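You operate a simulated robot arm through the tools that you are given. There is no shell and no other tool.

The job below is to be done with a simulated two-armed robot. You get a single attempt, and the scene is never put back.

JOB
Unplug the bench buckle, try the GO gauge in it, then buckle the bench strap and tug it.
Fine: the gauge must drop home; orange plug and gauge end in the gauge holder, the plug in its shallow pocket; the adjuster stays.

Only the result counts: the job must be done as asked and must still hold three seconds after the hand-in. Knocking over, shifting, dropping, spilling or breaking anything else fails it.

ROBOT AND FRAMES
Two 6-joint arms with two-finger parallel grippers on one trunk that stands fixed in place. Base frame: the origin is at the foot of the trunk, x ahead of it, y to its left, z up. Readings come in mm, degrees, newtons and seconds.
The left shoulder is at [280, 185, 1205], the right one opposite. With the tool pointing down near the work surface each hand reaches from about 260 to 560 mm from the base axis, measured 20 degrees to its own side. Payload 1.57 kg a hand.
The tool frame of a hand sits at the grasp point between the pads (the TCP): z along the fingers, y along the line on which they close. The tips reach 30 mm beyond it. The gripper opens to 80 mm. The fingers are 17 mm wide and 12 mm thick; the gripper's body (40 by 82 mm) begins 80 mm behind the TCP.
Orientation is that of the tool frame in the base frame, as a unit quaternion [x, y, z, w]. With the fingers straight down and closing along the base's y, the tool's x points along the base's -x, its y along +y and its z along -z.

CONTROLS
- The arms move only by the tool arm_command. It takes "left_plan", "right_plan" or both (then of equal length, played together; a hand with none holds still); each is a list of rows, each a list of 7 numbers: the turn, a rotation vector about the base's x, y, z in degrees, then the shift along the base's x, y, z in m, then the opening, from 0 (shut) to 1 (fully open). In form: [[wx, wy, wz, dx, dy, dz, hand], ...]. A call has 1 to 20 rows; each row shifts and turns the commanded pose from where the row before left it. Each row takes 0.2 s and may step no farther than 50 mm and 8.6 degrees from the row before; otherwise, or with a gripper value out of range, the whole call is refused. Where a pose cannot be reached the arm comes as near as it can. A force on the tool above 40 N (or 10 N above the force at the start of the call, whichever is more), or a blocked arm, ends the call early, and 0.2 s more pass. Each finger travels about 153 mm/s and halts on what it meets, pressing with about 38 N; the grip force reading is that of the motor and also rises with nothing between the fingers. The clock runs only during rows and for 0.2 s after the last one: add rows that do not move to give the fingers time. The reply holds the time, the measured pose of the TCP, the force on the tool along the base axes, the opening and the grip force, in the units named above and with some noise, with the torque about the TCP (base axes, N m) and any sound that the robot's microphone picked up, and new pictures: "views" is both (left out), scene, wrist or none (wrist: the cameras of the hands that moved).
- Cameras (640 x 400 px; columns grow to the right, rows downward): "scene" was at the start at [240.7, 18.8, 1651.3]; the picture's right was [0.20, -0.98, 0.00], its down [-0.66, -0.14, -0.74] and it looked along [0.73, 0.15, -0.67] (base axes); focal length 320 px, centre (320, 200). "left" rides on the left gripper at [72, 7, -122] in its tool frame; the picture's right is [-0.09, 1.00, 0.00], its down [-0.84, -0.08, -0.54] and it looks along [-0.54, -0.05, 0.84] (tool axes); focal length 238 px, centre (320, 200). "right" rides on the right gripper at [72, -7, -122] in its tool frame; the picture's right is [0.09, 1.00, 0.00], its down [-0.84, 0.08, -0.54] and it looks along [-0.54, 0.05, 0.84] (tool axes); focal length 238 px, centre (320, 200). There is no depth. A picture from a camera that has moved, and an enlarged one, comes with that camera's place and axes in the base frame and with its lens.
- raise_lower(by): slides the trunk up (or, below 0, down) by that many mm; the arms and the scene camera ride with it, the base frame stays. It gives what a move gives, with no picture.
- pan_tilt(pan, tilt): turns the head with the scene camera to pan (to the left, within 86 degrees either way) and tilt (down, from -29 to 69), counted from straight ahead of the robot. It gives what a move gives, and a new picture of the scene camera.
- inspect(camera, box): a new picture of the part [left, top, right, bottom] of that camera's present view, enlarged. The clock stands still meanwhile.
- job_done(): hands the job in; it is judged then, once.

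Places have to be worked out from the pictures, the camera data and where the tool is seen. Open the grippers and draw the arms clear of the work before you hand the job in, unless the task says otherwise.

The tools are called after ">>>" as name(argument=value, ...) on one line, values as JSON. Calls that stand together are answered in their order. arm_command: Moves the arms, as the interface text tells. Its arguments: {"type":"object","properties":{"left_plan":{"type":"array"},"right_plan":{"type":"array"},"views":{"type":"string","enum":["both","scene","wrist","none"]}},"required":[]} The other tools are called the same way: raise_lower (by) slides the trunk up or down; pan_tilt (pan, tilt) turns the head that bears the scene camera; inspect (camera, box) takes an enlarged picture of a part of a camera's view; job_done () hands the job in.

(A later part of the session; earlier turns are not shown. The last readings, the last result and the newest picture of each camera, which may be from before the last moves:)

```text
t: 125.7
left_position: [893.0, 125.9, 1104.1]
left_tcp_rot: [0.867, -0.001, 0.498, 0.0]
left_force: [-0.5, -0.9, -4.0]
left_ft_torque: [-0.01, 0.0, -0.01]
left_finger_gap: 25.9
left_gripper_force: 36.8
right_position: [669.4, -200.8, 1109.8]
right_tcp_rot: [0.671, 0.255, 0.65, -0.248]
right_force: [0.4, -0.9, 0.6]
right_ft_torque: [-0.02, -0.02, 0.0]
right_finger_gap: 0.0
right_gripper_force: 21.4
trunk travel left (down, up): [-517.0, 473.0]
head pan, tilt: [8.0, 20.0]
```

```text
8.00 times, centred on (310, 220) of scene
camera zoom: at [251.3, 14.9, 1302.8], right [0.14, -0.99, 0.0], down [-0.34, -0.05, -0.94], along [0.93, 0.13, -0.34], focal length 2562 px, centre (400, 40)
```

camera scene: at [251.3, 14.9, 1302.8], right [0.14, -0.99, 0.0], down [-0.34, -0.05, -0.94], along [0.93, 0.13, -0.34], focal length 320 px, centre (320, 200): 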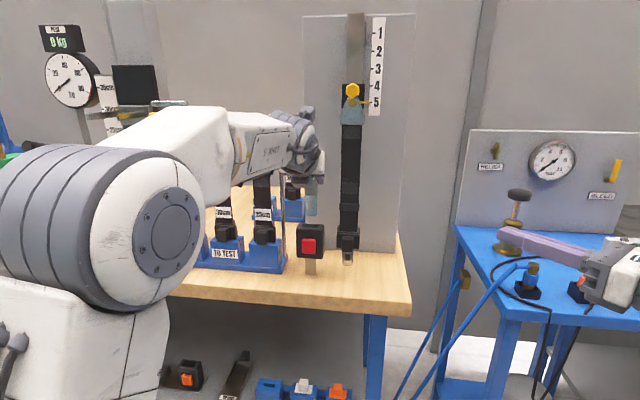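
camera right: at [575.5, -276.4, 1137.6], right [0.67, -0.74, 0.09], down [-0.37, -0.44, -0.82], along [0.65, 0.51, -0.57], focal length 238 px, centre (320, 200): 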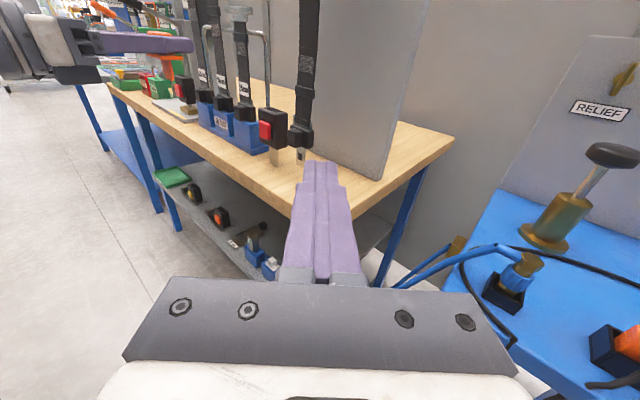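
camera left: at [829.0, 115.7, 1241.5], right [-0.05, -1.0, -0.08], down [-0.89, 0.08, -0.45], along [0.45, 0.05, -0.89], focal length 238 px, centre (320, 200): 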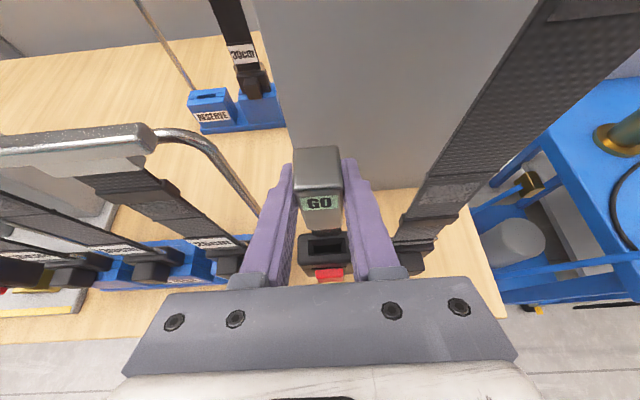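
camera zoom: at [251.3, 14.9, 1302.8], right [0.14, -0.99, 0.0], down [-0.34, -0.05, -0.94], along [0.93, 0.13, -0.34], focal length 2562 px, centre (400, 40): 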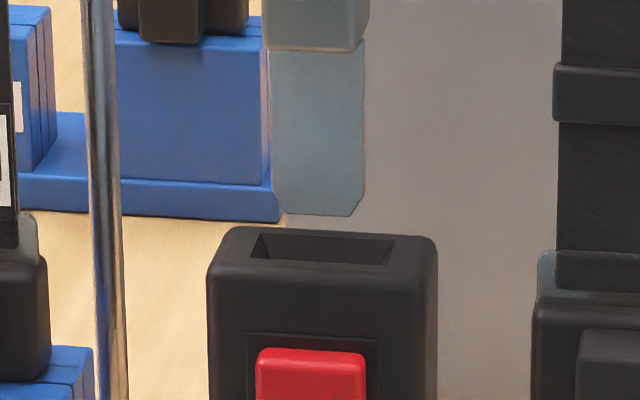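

The blade is close to centred: about 1.7 mm too far left, x about right. I correct y and lower it into the mouth slowly.

>>> arm_command(left_plan=[[0, 0, 0, 0, -0.0017, 0, 0.2], [0, 0, 0, 0, 0, -0.004, 0.2], [0, 0, 0, 0, 0, -0.004, 0.2], [0, 0, 0, 0, 0, -0.004, 0.2], [0, 0, 0, 0, 0, 0, 0.2]], views="none")

>>> inspect(camera="right", box=[250, 80, 310, 140])

>>> inspect(camera="left", box=[290, 200, 360, 280])

```text
t: 126.9
left_position: [892.3, 124.7, 1093.0]
left_tcp_rot: [0.867, -0.001, 0.498, 0.0]
left_force: [-0.2, -0.4, -3.7]
left_ft_torque: [-0.05, -0.01, -0.02]
left_finger_gap: 26.0
left_gripper_force: 36.9
right_position: [669.9, -201.5, 1108.0]
right_tcp_rot: [0.671, 0.255, 0.65, -0.249]
right_force: [-0.3, -0.5, 0.7]
right_ft_torque: [0.0, 0.01, -0.01]
right_finger_gap: 0.0
right_gripper_force: 21.1
trunk travel left (down, up): [-517.0, 473.0]
head pan, tilt: [8.0, 20.0]
```

```text
6.67 times, centred on (280, 110) of right
camera zoom: at [575.8, -276.2, 1184.3], right [0.67, -0.74, 0.09], down [-0.37, -0.44, -0.82], along [0.65, 0.51, -0.57], focal length 1589 px, centre (587, 800)
```

zoom: 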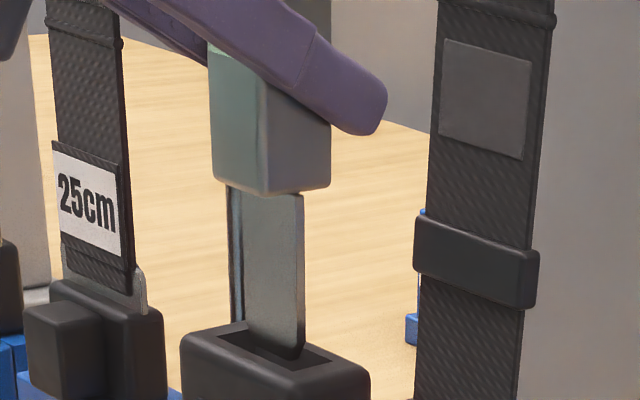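

```text
5.00 times, centred on (325, 240) of left
camera zoom: at [824.5, 117.2, 1217.6], right [-0.05, -1.0, -0.08], down [-0.89, 0.08, -0.45], along [0.45, 0.05, -0.89], focal length 1192 px, centre (295, 0)
```

zoom: 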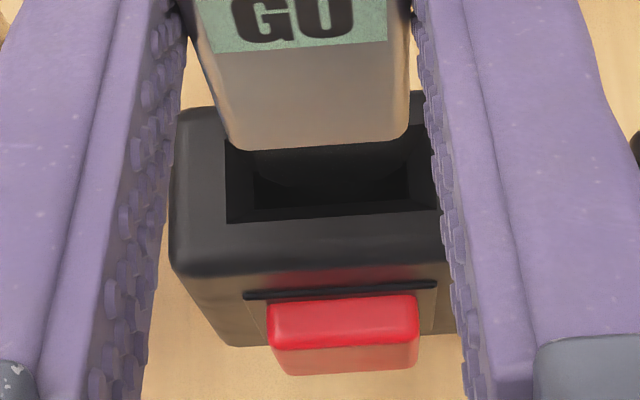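

The blade tip is entering the mouth, centred laterally. I go down another 10 mm in small steps.

>>> arm_command(left_plan=[[0, 0, 0, 0, 0, -0.003, 0.2], [0, 0, 0, 0, 0, -0.003, 0.2], [0, 0, 0, 0, 0, -0.002, 0.2], [0, 0, 0, 0, 0, -0.002, 0.2], [0, 0, 0, 0, 0, 0, 0.2]], views="none")

>>> inspect(camera="left", box=[290, 200, 360, 280])

```text
t: 128.1
left_position: [893.4, 123.6, 1083.4]
left_tcp_rot: [0.868, 0.0, 0.497, 0.0]
left_force: [-0.2, 0.4, -5.0]
left_ft_torque: [0.0, 0.05, 0.0]
left_finger_gap: 25.6
left_gripper_force: 37.2
right_position: [669.3, -201.3, 1110.0]
right_tcp_rot: [0.671, 0.255, 0.65, -0.248]
right_force: [-0.7, 0.6, -0.6]
right_ft_torque: [-0.02, -0.02, 0.0]
right_finger_gap: 0.0
right_gripper_force: 21.2
trunk travel left (down, up): [-517.0, 473.0]
head pan, tilt: [8.0, 20.0]
```

```text
5.00 times, centred on (325, 240) of left
camera zoom: at [824.6, 116.6, 1207.5], right [-0.05, -1.0, -0.08], down [-0.89, 0.08, -0.45], along [0.45, 0.05, -0.89], focal length 1192 px, centre (295, 0)
```

zoom: 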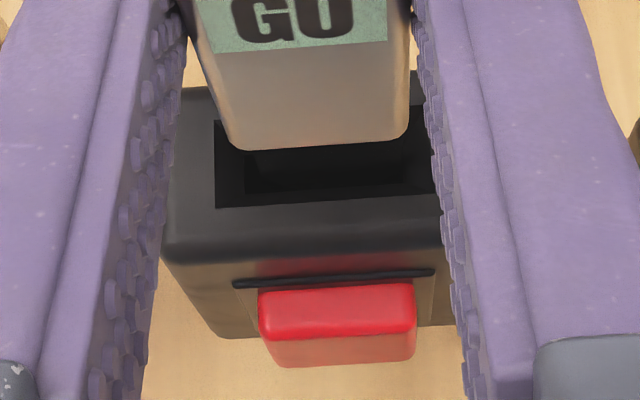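

No resistance (only the gauge's weight). I continue down.

>>> arm_command(left_plan=[[0, 0, 0, 0, 0, -0.003, 0.2], [0, 0, 0, 0, 0, -0.003, 0.2], [0, 0, 0, 0, 0, -0.003, 0.2], [0, 0, 0, 0, 0, -0.003, 0.2], [0, 0, 0, 0, 0, 0, 0.2]], views="none")

>>> inspect(camera="right", box=[250, 80, 310, 140])

```text
t: 129.3
left_position: [892.6, 124.0, 1071.1]
left_tcp_rot: [0.867, -0.001, 0.498, 0.001]
left_force: [-1.4, 0.4, -3.6]
left_ft_torque: [-0.02, 0.03, 0.02]
left_finger_gap: 25.9
left_gripper_force: 36.3
right_position: [668.4, -200.7, 1109.7]
right_tcp_rot: [0.671, 0.256, 0.65, -0.248]
right_force: [-0.8, -0.6, -0.2]
right_ft_torque: [0.0, 0.0, 0.01]
right_finger_gap: 0.0
right_gripper_force: 21.2
trunk travel left (down, up): [-517.0, 473.0]
head pan, tilt: [8.0, 20.0]
```

```text
6.67 times, centred on (280, 110) of right
camera zoom: at [575.8, -276.2, 1184.3], right [0.67, -0.74, 0.09], down [-0.37, -0.44, -0.82], along [0.65, 0.51, -0.57], focal length 1589 px, centre (587, 800)
```

zoom: 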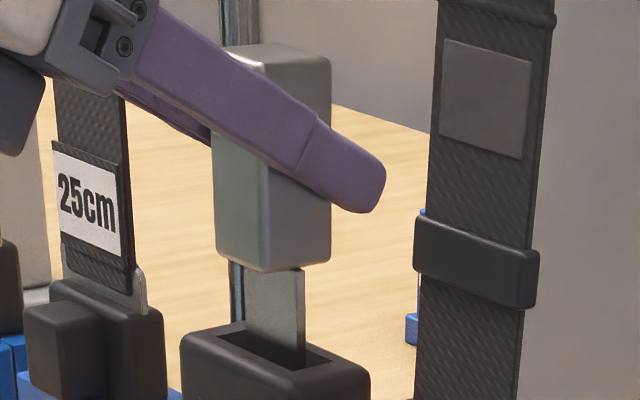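

About half inserted without contact. I lower another 14 mm, then release so that the gauge drops home by itself.

>>> arm_command(left_plan=[[0, 0, 0, 0, 0, -0.004, 0.2], [0, 0, 0, 0, 0, -0.004, 0.2], [0, 0, 0, 0, 0, -0.003, 0.2], [0, 0, 0, 0, 0, -0.003, 0.2], [0, 0, 0, 0, 0, 0, 0.2]], views="none")

>>> inspect(camera="right", box=[250, 80, 310, 140])

```text
t: 130.5
left_position: [892.4, 124.1, 1056.5]
left_tcp_rot: [0.868, 0.0, 0.497, -0.001]
left_force: [0.3, -0.4, -2.6]
left_ft_torque: [0.03, -0.06, 0.0]
left_finger_gap: 25.9
left_gripper_force: 37.0
right_position: [669.1, -200.6, 1109.3]
right_tcp_rot: [0.672, 0.255, 0.65, -0.248]
right_force: [-0.9, 0.4, 0.2]
right_ft_torque: [0.01, 0.0, 0.01]
right_finger_gap: 0.0
right_gripper_force: 21.3
trunk travel left (down, up): [-517.0, 473.0]
head pan, tilt: [8.0, 20.0]
```

```text
6.67 times, centred on (280, 110) of right
camera zoom: at [575.8, -276.2, 1184.4], right [0.67, -0.74, 0.09], down [-0.37, -0.44, -0.82], along [0.65, 0.51, -0.57], focal length 1589 px, centre (587, 800)
```

zoom: 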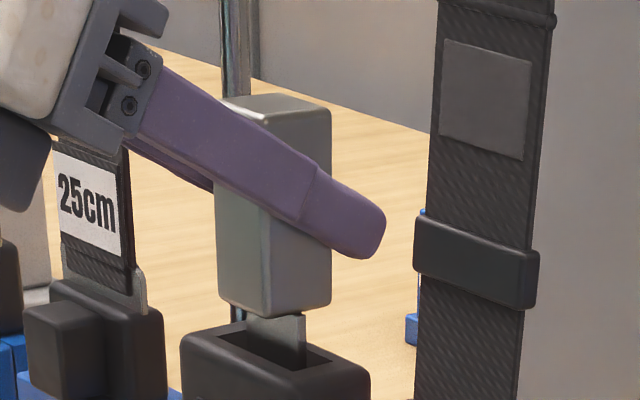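

Roughly 12 mm remain. I open the fingers and let it drop.

>>> arm_command(left_plan=[[0, 0, 0, 0, 0, 0, 0.36], [0, 0, 0, 0, 0, 0, 0.45], [0, 0, 0, 0, 0, 0, 0.55], [0, 0, 0, 0, 0, 0, 0.6], [0, 0, 0, 0, 0, 0, 0.6]], views="wrist")

>>> inspect(camera="right", box=[250, 80, 310, 140])

```text
t: 131.7
left_position: [893.7, 123.5, 1058.3]
left_tcp_rot: [0.868, -0.001, 0.497, 0.0]
left_force: [-0.3, -0.8, 0.7]
left_ft_torque: [0.03, 0.01, -0.01]
left_finger_gap: 47.9
left_gripper_force: 0.1
right_position: [670.3, -201.6, 1109.2]
right_tcp_rot: [0.672, 0.255, 0.65, -0.248]
right_force: [0.2, 0.5, 0.4]
right_ft_torque: [0.02, 0.02, 0.0]
right_finger_gap: 0.1
right_gripper_force: 20.7
trunk travel left (down, up): [-517.0, 473.0]
head pan, tilt: [8.0, 20.0]
camera left: at [824.3, 116.8, 1181.6], right [-0.05, -1.0, -0.08], down [-0.89, 0.08, -0.45], along [0.45, 0.05, -0.89], focal length 238 px, centre (320, 200)
```

left: 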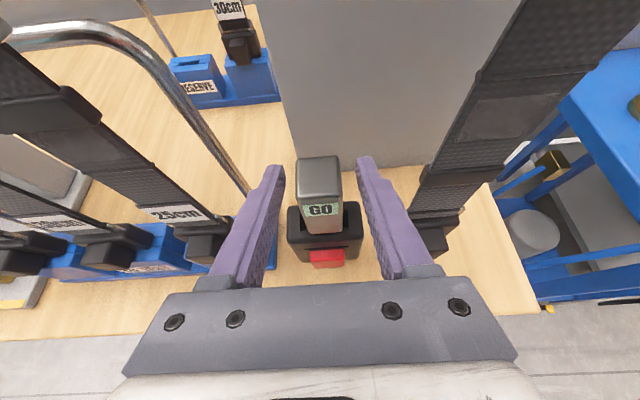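

```text
6.67 times, centred on (280, 110) of right
camera zoom: at [575.7, -276.2, 1184.4], right [0.67, -0.74, 0.09], down [-0.37, -0.44, -0.82], along [0.65, 0.51, -0.57], focal length 1589 px, centre (587, 800)
```

zoom: 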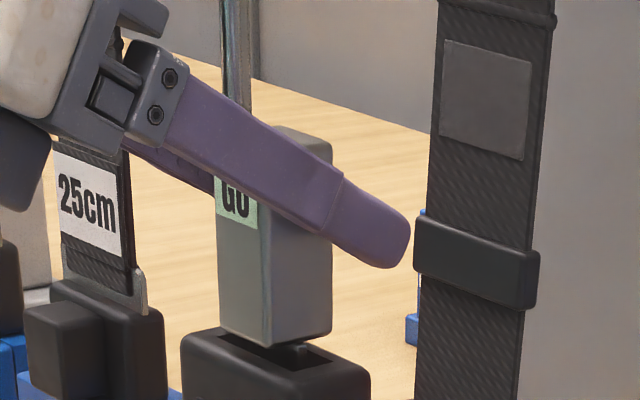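

The gauge dropped about 12 mm. I check closely whether it is fully home.

>>> inspect(camera="left", box=[280, 150, 370, 280])

>>> inspect(camera="right", box=[260, 105, 300, 140])

>>> inspect(camera="scene", box=[280, 190, 340, 245])

```text
3.08 times, centred on (325, 215) of left
camera zoom: at [824.3, 116.8, 1181.6], right [-0.05, -1.0, -0.08], down [-0.89, 0.08, -0.45], along [0.45, 0.05, -0.89], focal length 733 px, centre (305, 154)
```

zoom: 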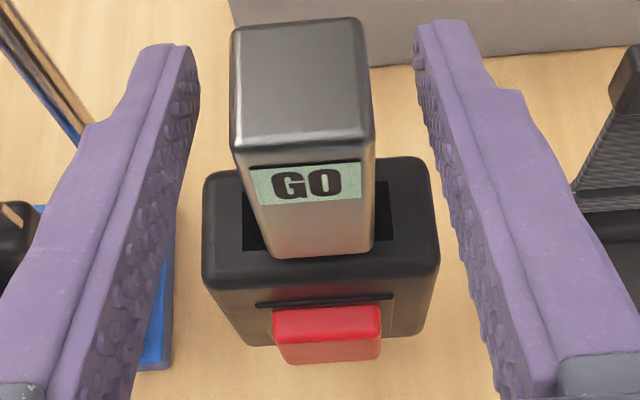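

```text
11.43 times, centred on (280, 122) of right
camera zoom: at [575.7, -276.2, 1184.4], right [0.67, -0.74, 0.09], down [-0.37, -0.44, -0.82], along [0.65, 0.51, -0.57], focal length 2724 px, centre (777, 1086)
```

zoom: 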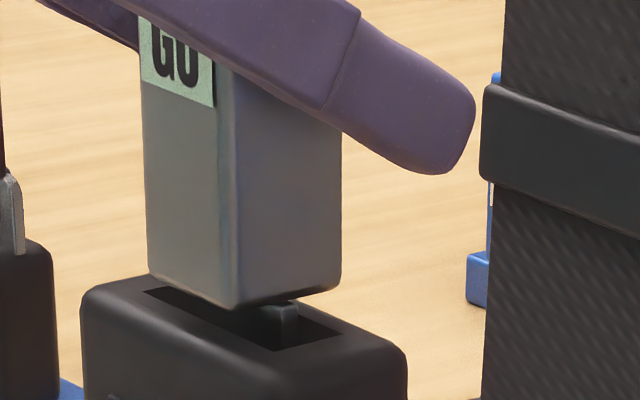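

```text
7.27 times, centred on (310, 218) of scene
camera zoom: at [251.1, 14.9, 1302.9], right [0.14, -0.99, 0.0], down [-0.34, -0.05, -0.94], along [0.93, 0.13, -0.34], focal length 2329 px, centre (393, 73)
```

zoom: 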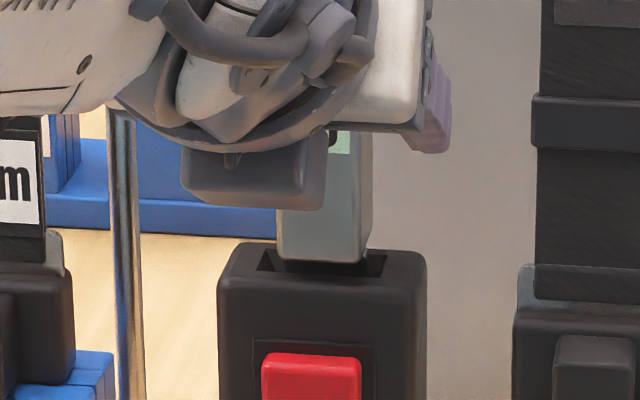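

The handle bottom seems about 4 mm above the rim, so I need to know whether that is its stop. I lower the open hand 8 mm, re-grip at the original relative height and press down gently.

>>> arm_command(left_plan=[[0, 0, 0, 0, 0, -0.004, 0.6], [0, 0, 0, 0, 0, -0.004, 0.6], [0, 0, 0, 0, 0, 0, 0.4], [0, 0, 0, 0, 0, 0, 0.25], [0, 0, 0, 0, 0, 0, 0.2], [0, 0, 0, 0, 0, 0, 0.2]], views="none")

>>> arm_command(left_plan=[[0, 0, 0, 0, 0, -0.001, 0.2], [0, 0, 0, 0, 0, -0.001, 0.2], [0, 0, 0, 0, 0, 0, 0.2]], views="none")

```text
t: 133.1
left_position: [892.6, 123.6, 1049.0]
left_tcp_rot: [0.867, -0.001, 0.498, 0.001]
left_force: [0.0, 0.1, 0.7]
left_ft_torque: [0.0, -0.06, -0.02]
left_finger_gap: 25.9
left_gripper_force: 37.3
right_position: [669.1, -200.5, 1110.2]
right_tcp_rot: [0.671, 0.256, 0.65, -0.248]
right_force: [0.2, 1.5, -0.3]
right_ft_torque: [0.0, -0.01, 0.01]
right_finger_gap: 0.3
right_gripper_force: 21.5
trunk travel left (down, up): [-517.0, 473.0]
head pan, tilt: [8.0, 20.0]
```

```text
t: 133.9
left_position: [892.3, 123.4, 1049.5]
left_tcp_rot: [0.867, 0.0, 0.499, 0.0]
left_force: [1.0, 1.9, 5.5]
left_ft_torque: [0.1, -0.1, -0.02]
left_finger_gap: 25.8
left_gripper_force: 36.7
right_position: [668.8, -200.5, 1110.4]
right_tcp_rot: [0.67, 0.256, 0.65, -0.249]
right_force: [-0.5, 0.2, 0.9]
right_ft_torque: [-0.01, 0.0, -0.01]
right_finger_gap: 0.2
right_gripper_force: 21.6
trunk travel left (down, up): [-517.0, 473.0]
head pan, tilt: [8.0, 20.0]
```

Pressing gives an immediate hard stop, and the drop computed from the grip height puts the handle bottom at ≈1004, flush on the rim, so the gauge is home. I lift it back out.

>>> arm_command(left_plan=[[0, 0, 0, 0, 0, 0.004, 0.2], [0, 0, 0, 0, 0, 0.006, 0.2], [0, 0, 0, 0, 0, 0.01, 0.2], [0, 0, 0, 0, 0, 0.01, 0.2], [0, 0, 0, 0, 0, 0.01, 0.2], [0, 0, 0, 0, 0, 0.01, 0.2], [0, 0, 0, 0, 0, 0.01, 0.2], [0, 0, 0, 0, 0, 0.012, 0.2], [0, 0, 0, 0, 0, 0, 0.2]], views="both")

>>> inspect(camera="right", box=[240, 70, 320, 140])

```text
t: 135.9
left_position: [892.2, 123.6, 1120.7]
left_tcp_rot: [0.867, -0.001, 0.498, 0.001]
left_force: [-0.6, 0.4, -4.3]
left_ft_torque: [0.0, -0.01, 0.0]
left_finger_gap: 25.7
left_gripper_force: 36.8
right_position: [669.0, -200.6, 1108.4]
right_tcp_rot: [0.671, 0.256, 0.65, -0.249]
right_force: [-0.3, 0.2, -0.4]
right_ft_torque: [0.03, -0.04, -0.04]
right_finger_gap: 0.1
right_gripper_force: 21.2
trunk travel left (down, up): [-517.0, 473.0]
head pan, tilt: [8.0, 20.0]
camera scene: at [251.3, 14.9, 1302.8], right [0.14, -0.99, 0.0], down [-0.34, -0.05, -0.94], along [0.93, 0.13, -0.34], focal length 320 px, centre (320, 200)
camera left: at [823.3, 116.8, 1244.5], right [-0.05, -1.0, -0.08], down [-0.89, 0.08, -0.45], along [0.45, 0.05, -0.89], focal length 238 px, centre (320, 200)
```

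scene: 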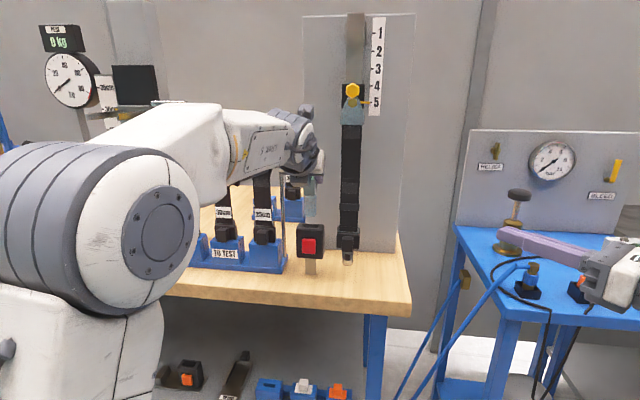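
left: 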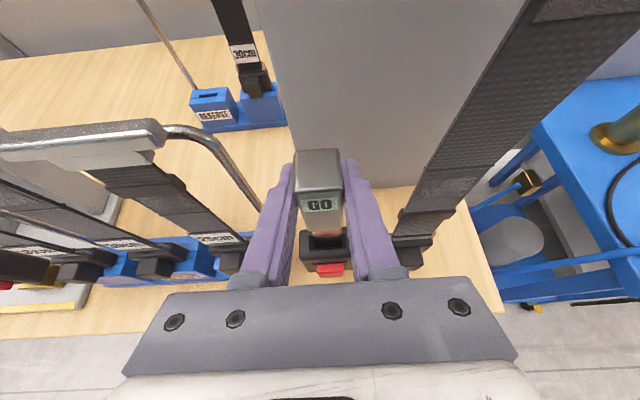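

```text
5.71 times, centred on (280, 105) of right
camera zoom: at [575.8, -276.2, 1184.3], right [0.67, -0.74, 0.09], down [-0.37, -0.44, -0.82], along [0.65, 0.51, -0.57], focal length 1362 px, centre (549, 743)
```

zoom: 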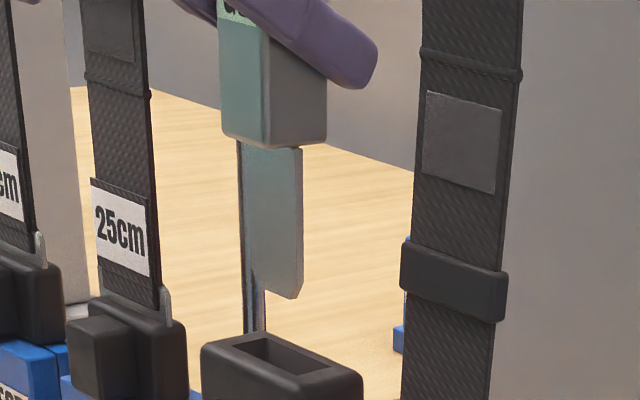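

The gauge is free again. I retract to x≈730 and lower the trunk 515 mm, reversing the path.

>>> arm_command(left_plan=[[0, 0, 0, -0.03, 0, 0, 0.2], [0, 0, 0, -0.03, 0, 0, 0.2], [0, 0, 0, -0.03, 0, 0, 0.2], [0, 0, 0, -0.03, 0, 0, 0.2], [0, 0, 0, -0.03, 0, 0, 0.2], [0, 0, 0, -0.013, 0, 0, 0.2], [0, 0, 0, 0, 0, 0, 0.2]], views="none")

>>> raise_lower(by=-115)

>>> raise_lower(by=-400)

```text
t: 137.5
left_position: [729.8, 123.8, 1120.0]
left_tcp_rot: [0.867, -0.001, 0.498, 0.0]
left_force: [-0.7, 0.6, -4.7]
left_ft_torque: [-0.02, 0.02, -0.01]
left_finger_gap: 25.8
left_gripper_force: 37.0
right_position: [668.4, -200.9, 1110.3]
right_tcp_rot: [0.672, 0.255, 0.65, -0.248]
right_force: [-0.2, 0.2, 0.8]
right_ft_torque: [0.0, 0.03, 0.0]
right_finger_gap: 0.0
right_gripper_force: 21.1
trunk travel left (down, up): [-517.0, 473.0]
head pan, tilt: [8.0, 20.0]
```

```text
t: 138.9
left_position: [730.6, 124.6, 1003.1]
left_tcp_rot: [0.867, -0.001, 0.498, 0.001]
left_force: [0.1, -0.6, -4.1]
left_ft_torque: [-0.02, 0.03, -0.01]
left_finger_gap: 25.7
left_gripper_force: 37.5
right_position: [669.5, -200.9, 995.9]
right_tcp_rot: [0.671, 0.255, 0.65, -0.248]
right_force: [0.4, -0.7, -0.5]
right_ft_torque: [-0.01, -0.01, 0.0]
right_finger_gap: 0.4
right_gripper_force: 21.1
trunk travel left (down, up): [-402.0, 588.0]
head pan, tilt: [8.0, 20.0]
```

```text
t: 142.8
left_position: [730.0, 123.6, 604.9]
left_tcp_rot: [0.867, -0.001, 0.498, 0.001]
left_force: [0.8, -0.4, -3.0]
left_ft_torque: [0.02, 0.0, -0.01]
left_finger_gap: 25.7
left_gripper_force: 37.0
right_position: [669.3, -201.1, 594.0]
right_tcp_rot: [0.671, 0.256, 0.65, -0.249]
right_force: [0.4, 0.4, 0.4]
right_ft_torque: [-0.01, -0.02, 0.02]
right_finger_gap: 0.0
right_gripper_force: 21.4
trunk travel left (down, up): [-2.0, 988.0]
head pan, tilt: [8.0, 20.0]
```

Now I go down to the crossing height, cross to y≈250, and rise again in front of the holder.

>>> arm_command(left_plan=[[0, 0, 0, 0.005, 0, -0.02, 0.2], [0, 0, 0, 0.01, 0, -0.025, 0.2], [0, 0, 0, 0.01, 0, -0.025, 0.2], [0, 0, 0, 0.005, 0, -0.027, 0.2], [0, 0, 0, 0, 0.02, 0, 0.2], [0, 0, 0, 0, 0.02, 0, 0.2], [0, 0, 0, 0, 0.02, 0, 0.2], [0, 0, 0, 0, 0.02, 0, 0.2], [0, 0, 0, 0, 0.02, 0, 0.2], [0, 0, 0, 0, 0.026, 0, 0.2], [0, 0, 0, 0, 0, 0.03, 0.2], [0, 0, 0, 0, 0, 0.03, 0.2], [0, 0, 0, 0, 0, 0.03, 0.2], [0, 0, 0, 0.01, 0, 0.02, 0.2], [0, 0, 0, 0, 0, 0, 0.2]], views="both")

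```text
t: 145.9
left_position: [769.7, 251.8, 617.9]
left_tcp_rot: [0.868, -0.001, 0.497, 0.001]
left_force: [-0.3, 0.5, -4.7]
left_ft_torque: [-0.02, 0.02, -0.01]
left_finger_gap: 25.8
left_gripper_force: 36.5
right_position: [669.7, -201.0, 595.5]
right_tcp_rot: [0.671, 0.256, 0.65, -0.249]
right_force: [0.7, 0.0, 0.2]
right_ft_torque: [0.01, 0.02, 0.0]
right_finger_gap: 0.1
right_gripper_force: 21.3
trunk travel left (down, up): [-2.0, 988.0]
head pan, tilt: [8.0, 20.0]
camera scene: at [251.2, 14.9, 787.8], right [0.14, -0.99, 0.0], down [-0.34, -0.05, -0.94], along [0.93, 0.13, -0.34], focal length 320 px, centre (320, 200)
camera left: at [701.0, 243.9, 742.0], right [-0.05, -1.0, -0.08], down [-0.89, 0.08, -0.45], along [0.45, 0.05, -0.89], focal length 238 px, centre (320, 200)
```

scene: 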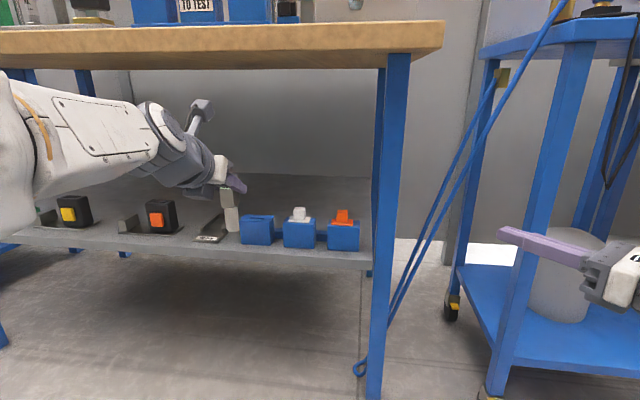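
left: 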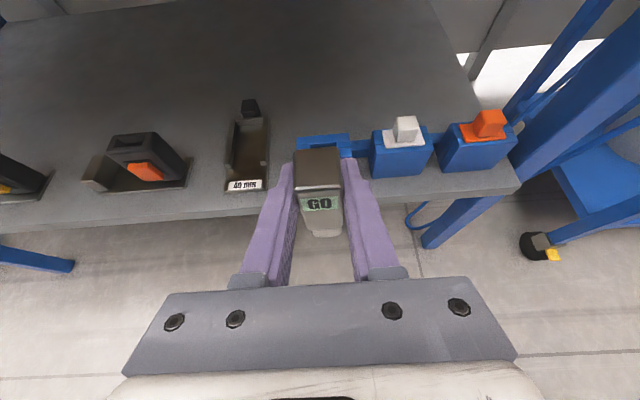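

I advance to x≈885 at this height (blade tip ≈20 mm above the block) and inspect alignment.

>>> arm_command(left_plan=[[0, 0, 0, 0.03, -0.001, 0.001, 0.2], [0, 0, 0, 0.03, 0, 0.001, 0.2], [0, 0, 0, 0.03, 0, 0, 0.2], [0, 0, 0, 0.028, 0, 0, 0.2], [0, 0, 0, 0, 0, 0, 0.2]], views="none")

>>> inspect(camera="left", box=[280, 190, 370, 290])

>>> inspect(camera="scene", box=[210, 180, 290, 250])

```text
t: 147.2
left_position: [887.8, 249.3, 618.0]
left_tcp_rot: [0.867, -0.001, 0.498, 0.001]
left_force: [0.7, 0.5, -4.3]
left_ft_torque: [0.03, -0.01, -0.03]
left_finger_gap: 25.9
left_gripper_force: 36.8
right_position: [670.6, -201.1, 594.1]
right_tcp_rot: [0.671, 0.255, 0.65, -0.248]
right_force: [-0.2, 0.3, 0.6]
right_ft_torque: [-0.02, 0.02, 0.03]
right_finger_gap: 0.2
right_gripper_force: 20.5
trunk travel left (down, up): [-2.0, 988.0]
head pan, tilt: [8.0, 20.0]
```

```text
4.00 times, centred on (325, 240) of left
camera zoom: at [819.8, 242.4, 742.7], right [-0.05, -1.0, -0.08], down [-0.89, 0.08, -0.45], along [0.45, 0.05, -0.89], focal length 953 px, centre (300, 40)
```

zoom: 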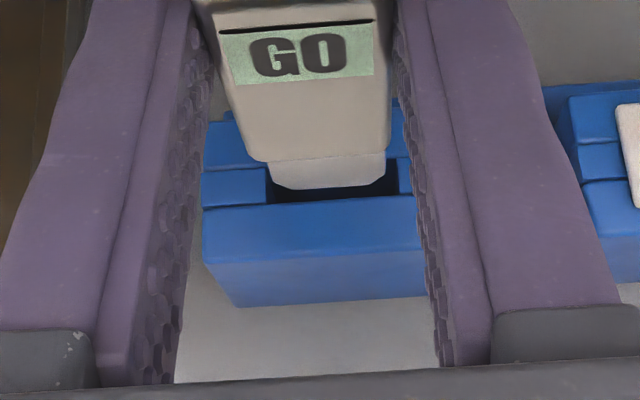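

```text
5.71 times, centred on (250, 215) of scene
camera zoom: at [251.2, 14.9, 787.8], right [0.14, -0.99, 0.0], down [-0.34, -0.05, -0.94], along [0.93, 0.13, -0.34], focal length 1830 px, centre (720, 114)
```

zoom: 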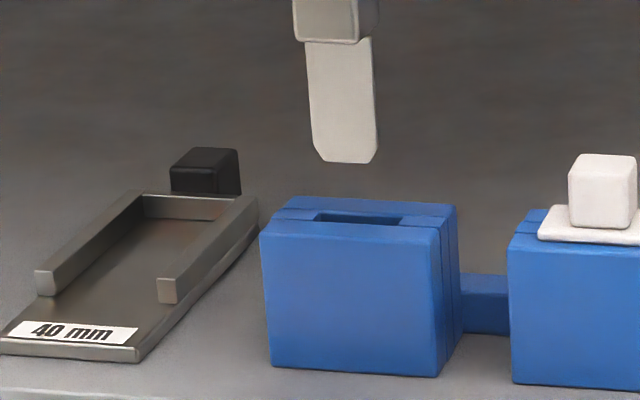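

Blade is ≈7.5 mm short in x and ≈1.5 mm too far left. I correct and descend 18 mm, then re-inspect.

>>> arm_command(left_plan=[[0, 0, 0, 0.0075, -0.0015, 0, 0.2], [0, 0, 0, 0, 0, -0.006, 0.2], [0, 0, 0, 0, 0, -0.006, 0.2], [0, 0, 0, 0, 0, -0.005, 0.2], [0, 0, 0, 0, 0, 0, 0.2]], views="none")

>>> inspect(camera="left", box=[290, 200, 360, 280])

>>> inspect(camera="scene", box=[220, 190, 280, 240])

```text
t: 148.3
left_position: [896.3, 248.3, 603.5]
left_tcp_rot: [0.867, -0.001, 0.498, 0.0]
left_force: [-0.5, 0.7, -5.0]
left_ft_torque: [0.03, 0.01, -0.02]
left_finger_gap: 25.7
left_gripper_force: 37.6
right_position: [669.5, -199.6, 594.1]
right_tcp_rot: [0.672, 0.255, 0.65, -0.248]
right_force: [0.2, 0.7, -0.6]
right_ft_torque: [0.02, 0.02, -0.01]
right_finger_gap: 0.0
right_gripper_force: 21.7
trunk travel left (down, up): [-2.0, 988.0]
head pan, tilt: [8.0, 20.0]
```

```text
5.00 times, centred on (325, 240) of left
camera zoom: at [827.7, 241.6, 726.7], right [-0.05, -1.0, -0.08], down [-0.89, 0.08, -0.45], along [0.45, 0.05, -0.89], focal length 1192 px, centre (295, 0)
```

zoom: 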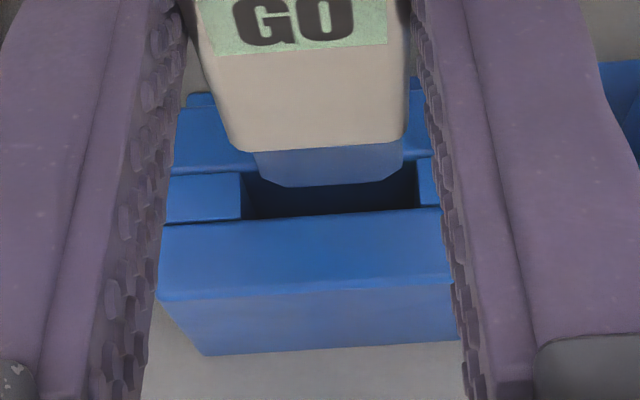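

```text
8.00 times, centred on (250, 215) of scene
camera zoom: at [251.2, 14.9, 787.8], right [0.14, -0.99, 0.0], down [-0.34, -0.05, -0.94], along [0.93, 0.13, -0.34], focal length 2562 px, centre (880, 80)
```

zoom: 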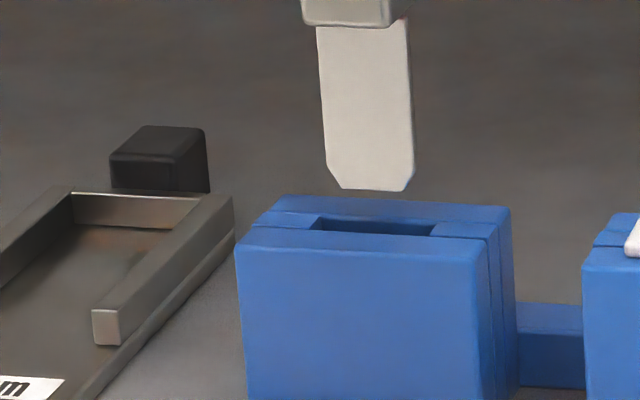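

Well aligned on both axes. I descend into the pocket in small steps.

>>> arm_command(left_plan=[[0, 0, 0, 0.0005, -0.0005, -0.004, 0.2], [0, 0, 0, 0, 0, -0.004, 0.2], [0, 0, 0, 0, 0, -0.004, 0.2], [0, 0, 0, 0, 0, -0.004, 0.2], [0, 0, 0, 0, 0, 0, 0.2]], views="none")

>>> inspect(camera="left", box=[290, 200, 360, 280])

```text
t: 149.6
left_position: [895.6, 246.5, 585.6]
left_tcp_rot: [0.867, 0.0, 0.498, 0.0]
left_force: [-0.2, 0.9, -4.5]
left_ft_torque: [-0.02, 0.02, -0.01]
left_finger_gap: 25.8
left_gripper_force: 36.9
right_position: [669.4, -201.0, 593.4]
right_tcp_rot: [0.671, 0.255, 0.65, -0.248]
right_force: [-0.3, 0.5, -0.3]
right_ft_torque: [0.03, 0.01, -0.05]
right_finger_gap: 0.1
right_gripper_force: 20.7
trunk travel left (down, up): [-2.0, 988.0]
head pan, tilt: [8.0, 20.0]
```

```text
5.00 times, centred on (325, 240) of left
camera zoom: at [827.6, 240.1, 710.2], right [-0.05, -1.0, -0.08], down [-0.89, 0.08, -0.45], along [0.45, 0.05, -0.89], focal length 1192 px, centre (295, 0)
```

zoom: 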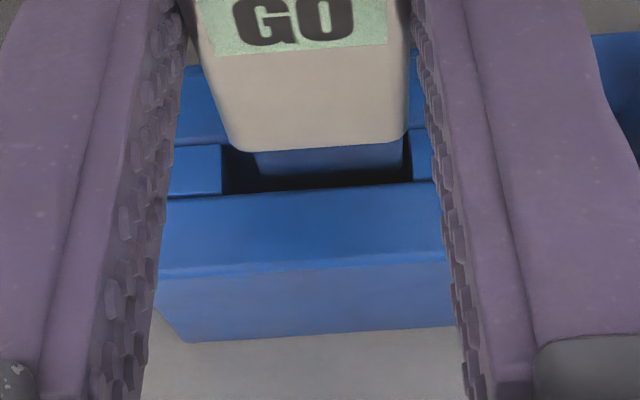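

Entering; y has drifted about 1.5–2 mm right, so I nudge it back while descending.

>>> arm_command(left_plan=[[0, 0, 0, 0, 0.0018, -0.004, 0.2], [0, 0, 0, 0, 0, -0.004, 0.2], [0, 0, 0, 0, 0, -0.004, 0.2], [0, 0, 0, 0, 0, -0.004, 0.2], [0, 0, 0, 0, 0, -0.004, 0.2], [0, 0, 0, 0, 0, 0, 0.2]], views="none")

>>> inspect(camera="left", box=[290, 200, 360, 280])

```text
t: 150.9
left_position: [896.6, 249.2, 566.4]
left_tcp_rot: [0.868, 0.0, 0.497, 0.0]
left_force: [-0.8, -0.4, -4.4]
left_ft_torque: [0.01, -0.01, 0.01]
left_finger_gap: 26.0
left_gripper_force: 37.3
right_position: [669.1, -200.6, 593.6]
right_tcp_rot: [0.671, 0.255, 0.65, -0.248]
right_force: [-0.8, -0.1, -0.1]
right_ft_torque: [0.04, -0.03, 0.01]
right_finger_gap: 0.0
right_gripper_force: 21.5
trunk travel left (down, up): [-2.0, 988.0]
head pan, tilt: [8.0, 20.0]
```

```text
5.00 times, centred on (325, 240) of left
camera zoom: at [828.2, 242.8, 690.4], right [-0.05, -1.0, -0.08], down [-0.89, 0.08, -0.45], along [0.45, 0.05, -0.89], focal length 1192 px, centre (295, 0)
```

zoom: 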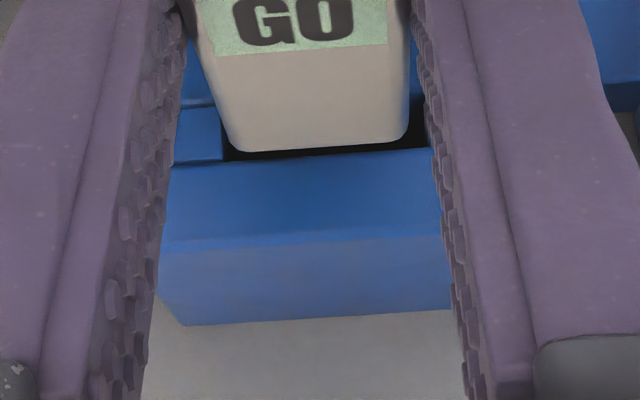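

Sliding in freely. I lower another 18 mm.

>>> arm_command(left_plan=[[0, 0, 0, 0, 0, -0.004, 0.2], [0, 0, 0, 0, 0, -0.004, 0.2], [0, 0, 0, 0, 0, -0.004, 0.2], [0, 0, 0, 0, 0, -0.004, 0.2], [0, 0, 0, 0, 0, -0.002, 0.2], [0, 0, 0, 0, 0, 0, 0.2]], views="none")

>>> arm_command(left_plan=[[0, 0, 0, 0, 0, -0.002, 0.2], [0, 0, 0, 0, 0, -0.002, 0.2], [0, 0, 0, 0, 0, 0, 0.2]], views="none")

>>> inspect(camera="left", box=[280, 140, 370, 280])

```text
t: 152.3
left_position: [895.7, 249.9, 547.6]
left_tcp_rot: [0.867, -0.001, 0.498, 0.0]
left_force: [-0.6, -0.6, -3.7]
left_ft_torque: [0.0, 0.0, 0.0]
left_finger_gap: 25.6
left_gripper_force: 37.3
right_position: [669.3, -200.6, 595.1]
right_tcp_rot: [0.671, 0.255, 0.65, -0.248]
right_force: [-0.4, 0.1, 0.0]
right_ft_torque: [0.01, 0.02, -0.04]
right_finger_gap: 0.0
right_gripper_force: 21.2
trunk travel left (down, up): [-2.0, 988.0]
head pan, tilt: [8.0, 20.0]
```

```text
t: 153.2
left_position: [896.1, 250.0, 543.2]
left_tcp_rot: [0.867, 0.0, 0.498, -0.001]
left_force: [0.2, 0.3, -4.6]
left_ft_torque: [-0.02, -0.01, 0.01]
left_finger_gap: 25.8
left_gripper_force: 36.9
right_position: [669.4, -199.9, 595.3]
right_tcp_rot: [0.671, 0.255, 0.65, -0.248]
right_force: [0.5, 0.1, -0.2]
right_ft_torque: [-0.04, -0.02, 0.01]
right_finger_gap: 0.1
right_gripper_force: 21.9
trunk travel left (down, up): [-2.0, 988.0]
head pan, tilt: [8.0, 20.0]
```

```text
2.86 times, centred on (325, 210) of left
camera zoom: at [827.8, 242.4, 668.1], right [-0.05, -1.0, -0.08], down [-0.89, 0.08, -0.45], along [0.45, 0.05, -0.89], focal length 681 px, centre (306, 171)
```

zoom: 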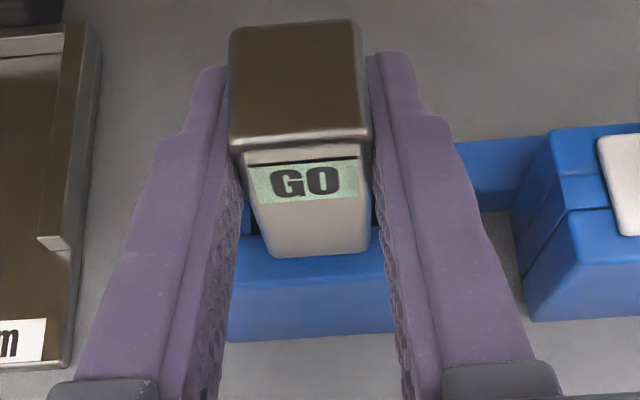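

Still no contact. I lower in 1.5 mm steps until the weight is taken.

>>> arm_command(left_plan=[[0, 0, 0, 0, 0, -0.0015, 0.2], [0, 0, 0, 0, 0, -0.0015, 0.2], [0, 0, 0, 0, 0, 0, 0.2]], views="none")

```text
t: 153.9
left_position: [895.8, 249.0, 541.7]
left_tcp_rot: [0.867, 0.0, 0.499, -0.001]
left_force: [0.0, 0.5, -0.3]
left_ft_torque: [0.03, 0.06, -0.03]
left_finger_gap: 25.9
left_gripper_force: 36.8
right_position: [668.6, -200.4, 593.7]
right_tcp_rot: [0.671, 0.256, 0.65, -0.249]
right_force: [-0.1, -0.1, -1.1]
right_ft_torque: [0.0, 0.01, 0.0]
right_finger_gap: 0.0
right_gripper_force: 21.1
trunk travel left (down, up): [-2.0, 988.0]
head pan, tilt: [8.0, 20.0]
```

The weight is taken at z≈541.5 (which also confirms the gauge was flush on the buckle rim). I open and withdraw.

>>> arm_command(left_plan=[[0, 0, 0, 0, 0, 0, 0.36], [0, 0, 0, 0, 0, 0, 0.45], [0, 0, 0, 0, 0, 0, 0.6], [0, 0, 0, 0, 0, 0, 0.6], [0, 0, 0, 0, 0, 0, 0.6]], views="wrist")

>>> inspect(camera="left", box=[280, 140, 370, 280])

```text
t: 155.2
left_position: [895.4, 248.7, 541.1]
left_tcp_rot: [0.868, 0.0, 0.497, 0.0]
left_force: [-0.3, 0.0, 0.2]
left_ft_torque: [0.01, 0.0, 0.0]
left_finger_gap: 48.2
left_gripper_force: 0.0
right_position: [669.1, -201.0, 594.8]
right_tcp_rot: [0.671, 0.255, 0.651, -0.248]
right_force: [0.2, -0.6, -0.6]
right_ft_torque: [0.02, 0.03, 0.01]
right_finger_gap: 0.0
right_gripper_force: 21.1
trunk travel left (down, up): [-2.0, 988.0]
head pan, tilt: [8.0, 20.0]
camera left: at [827.7, 241.9, 665.3], right [-0.05, -1.0, -0.08], down [-0.89, 0.08, -0.45], along [0.45, 0.05, -0.89], focal length 238 px, centre (320, 200)
```

left: 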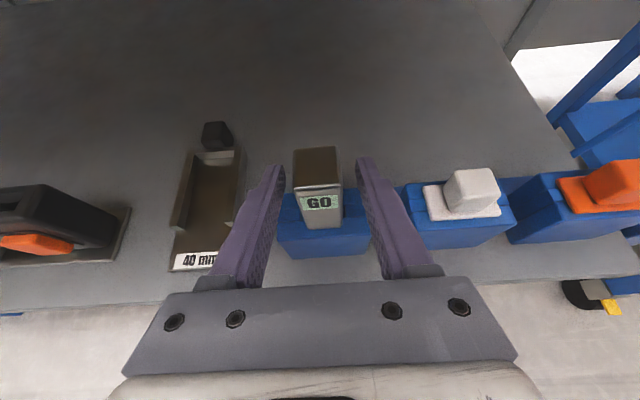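

```text
2.86 times, centred on (325, 210) of left
camera zoom: at [827.7, 241.9, 665.3], right [-0.05, -1.0, -0.08], down [-0.89, 0.08, -0.45], along [0.45, 0.05, -0.89], focal length 681 px, centre (306, 171)
```

zoom: 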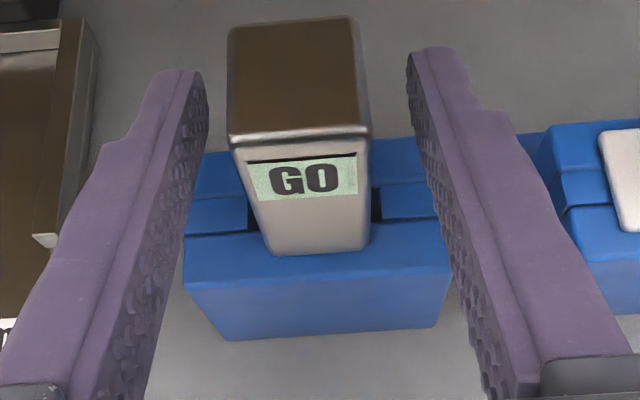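

The gauge is back in its pocket. I withdraw along the tool axis and return to the crossing point.

>>> arm_command(left_plan=[[0, 0, 0, -0.017, 0, 0.01, 0.6], [0, 0, 0, -0.026, 0, 0.015, 0.6], [0, 0, 0, -0.03, 0, 0.015, 0.6], [0, 0, 0, -0.03, 0, 0, 0.6], [0, 0, 0, -0.03, 0, -0.03, 0.6], [0, 0, 0, 0, 0, -0.03, 0.6], [0, 0, 0, 0, 0, -0.014, 0.6], [0, 0, 0, 0, 0, 0, 0.6]], views="both")

>>> inspect(camera="scene", box=[220, 170, 380, 260])

```text
t: 156.9
left_position: [763.6, 250.3, 506.3]
left_tcp_rot: [0.867, -0.001, 0.498, 0.0]
left_force: [0.0, 0.1, -0.6]
left_ft_torque: [-0.01, -0.02, 0.0]
left_finger_gap: 48.1
left_gripper_force: 0.1
right_position: [669.1, -201.8, 594.3]
right_tcp_rot: [0.671, 0.255, 0.65, -0.249]
right_force: [-0.1, -0.4, -1.1]
right_ft_torque: [-0.02, -0.01, 0.01]
right_finger_gap: 0.0
right_gripper_force: 21.4
trunk travel left (down, up): [-2.0, 988.0]
head pan, tilt: [8.0, 20.0]
camera scene: at [251.0, 14.9, 787.9], right [0.14, -0.99, 0.0], down [-0.34, -0.05, -0.94], along [0.93, 0.13, -0.34], focal length 320 px, centre (320, 200)
camera left: at [695.9, 243.0, 631.1], right [-0.05, -1.0, -0.08], down [-0.89, 0.08, -0.45], along [0.45, 0.05, -0.89], focal length 238 px, centre (320, 200)
```

scene: 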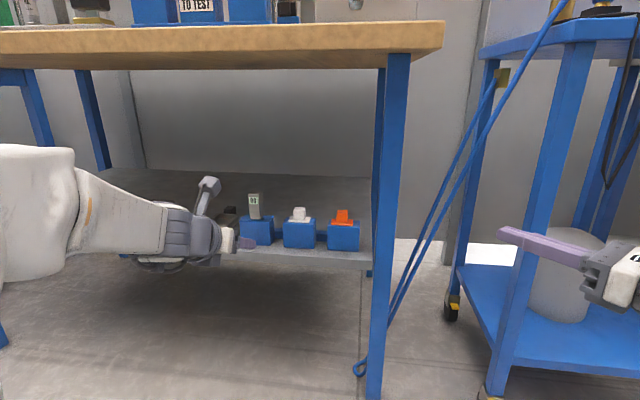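
left: 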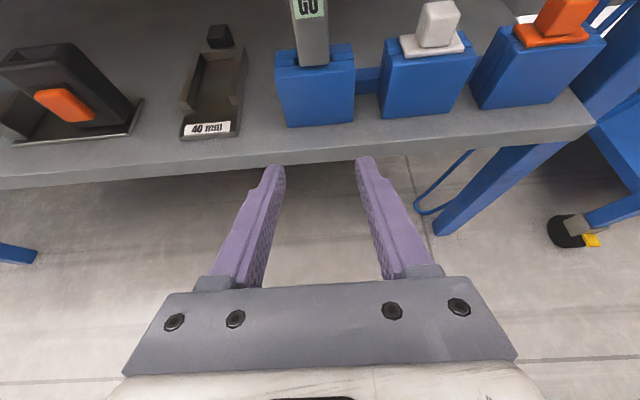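

```text
4.00 times, centred on (300, 215) of scene
camera zoom: at [251.0, 14.9, 787.9], right [0.14, -0.99, 0.0], down [-0.34, -0.05, -0.94], along [0.93, 0.13, -0.34], focal length 1281 px, centre (400, 140)
```

zoom: 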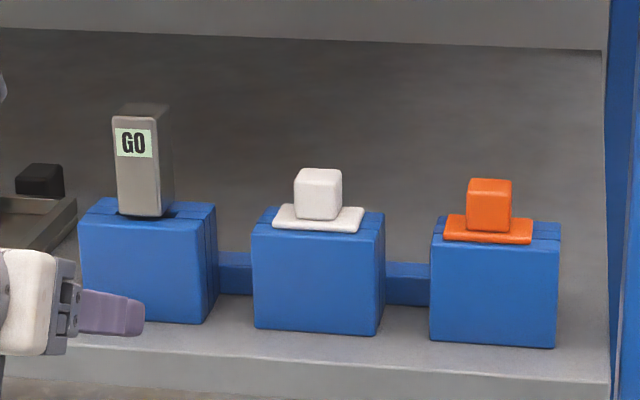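

Holder is in order: GO gauge and orange plug in place. Now I cross inward, rise, and pitch the left tool back to horizontal at y≈42.

>>> arm_command(left_plan=[[0, 0, 0, 0, -0.02, 0, 0.6], [0, 0, 0, 0, -0.02, 0, 0.6], [0, 0, 0, 0, -0.02, 0, 0.6], [0, 0, 0, 0, -0.02, 0, 0.6], [0, 0, 0, 0, -0.02, 0, 0.6], [0, 0, 0, 0, -0.025, 0, 0.6], [0, 0, 0, -0.01, -0.01, 0.025, 0.6], [0, 0, 0, -0.01, -0.02, 0.025, 0.6], [0, 0, 0, -0.01, -0.025, 0.025, 0.6], [0, 0, 0, -0.005, -0.025, 0.02, 0.6], [0, -7.5, 0, 0, 0, 0, 0.6], [0, -7.5, 0, 0, 0, 0, 0.6], [0, -7.5, 0, 0, 0, 0, 0.6], [0, -7.5, 0, 0, 0, 0, 0.6], [0, 0, 0, 0, 0, 0, 0.6]], views="scene")

```text
t: 160.2
left_position: [729.1, 44.1, 602.4]
left_tcp_rot: [0.708, -0.001, 0.706, 0.001]
left_force: [0.4, 0.0, 0.2]
left_ft_torque: [0.01, 0.01, -0.01]
left_finger_gap: 48.0
left_gripper_force: 0.1
right_position: [668.9, -200.5, 593.6]
right_tcp_rot: [0.671, 0.256, 0.65, -0.249]
right_force: [-0.6, 0.5, 0.1]
right_ft_torque: [0.0, 0.01, 0.0]
right_finger_gap: 0.1
right_gripper_force: 21.6
trunk travel left (down, up): [-2.0, 988.0]
head pan, tilt: [8.0, 20.0]
camera scene: at [251.1, 14.9, 787.9], right [0.14, -0.99, 0.0], down [-0.34, -0.05, -0.94], along [0.93, 0.13, -0.34], focal length 320 px, centre (320, 200)
```

scene: 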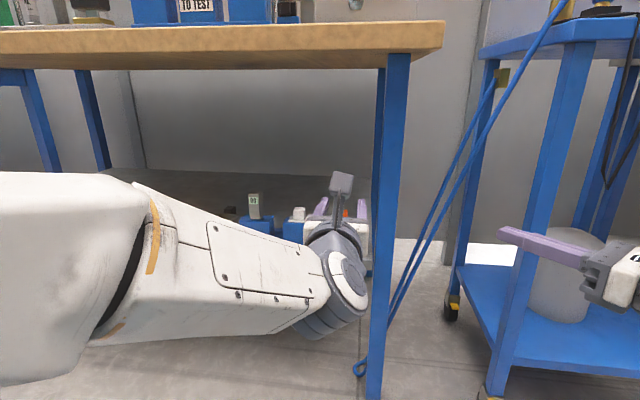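

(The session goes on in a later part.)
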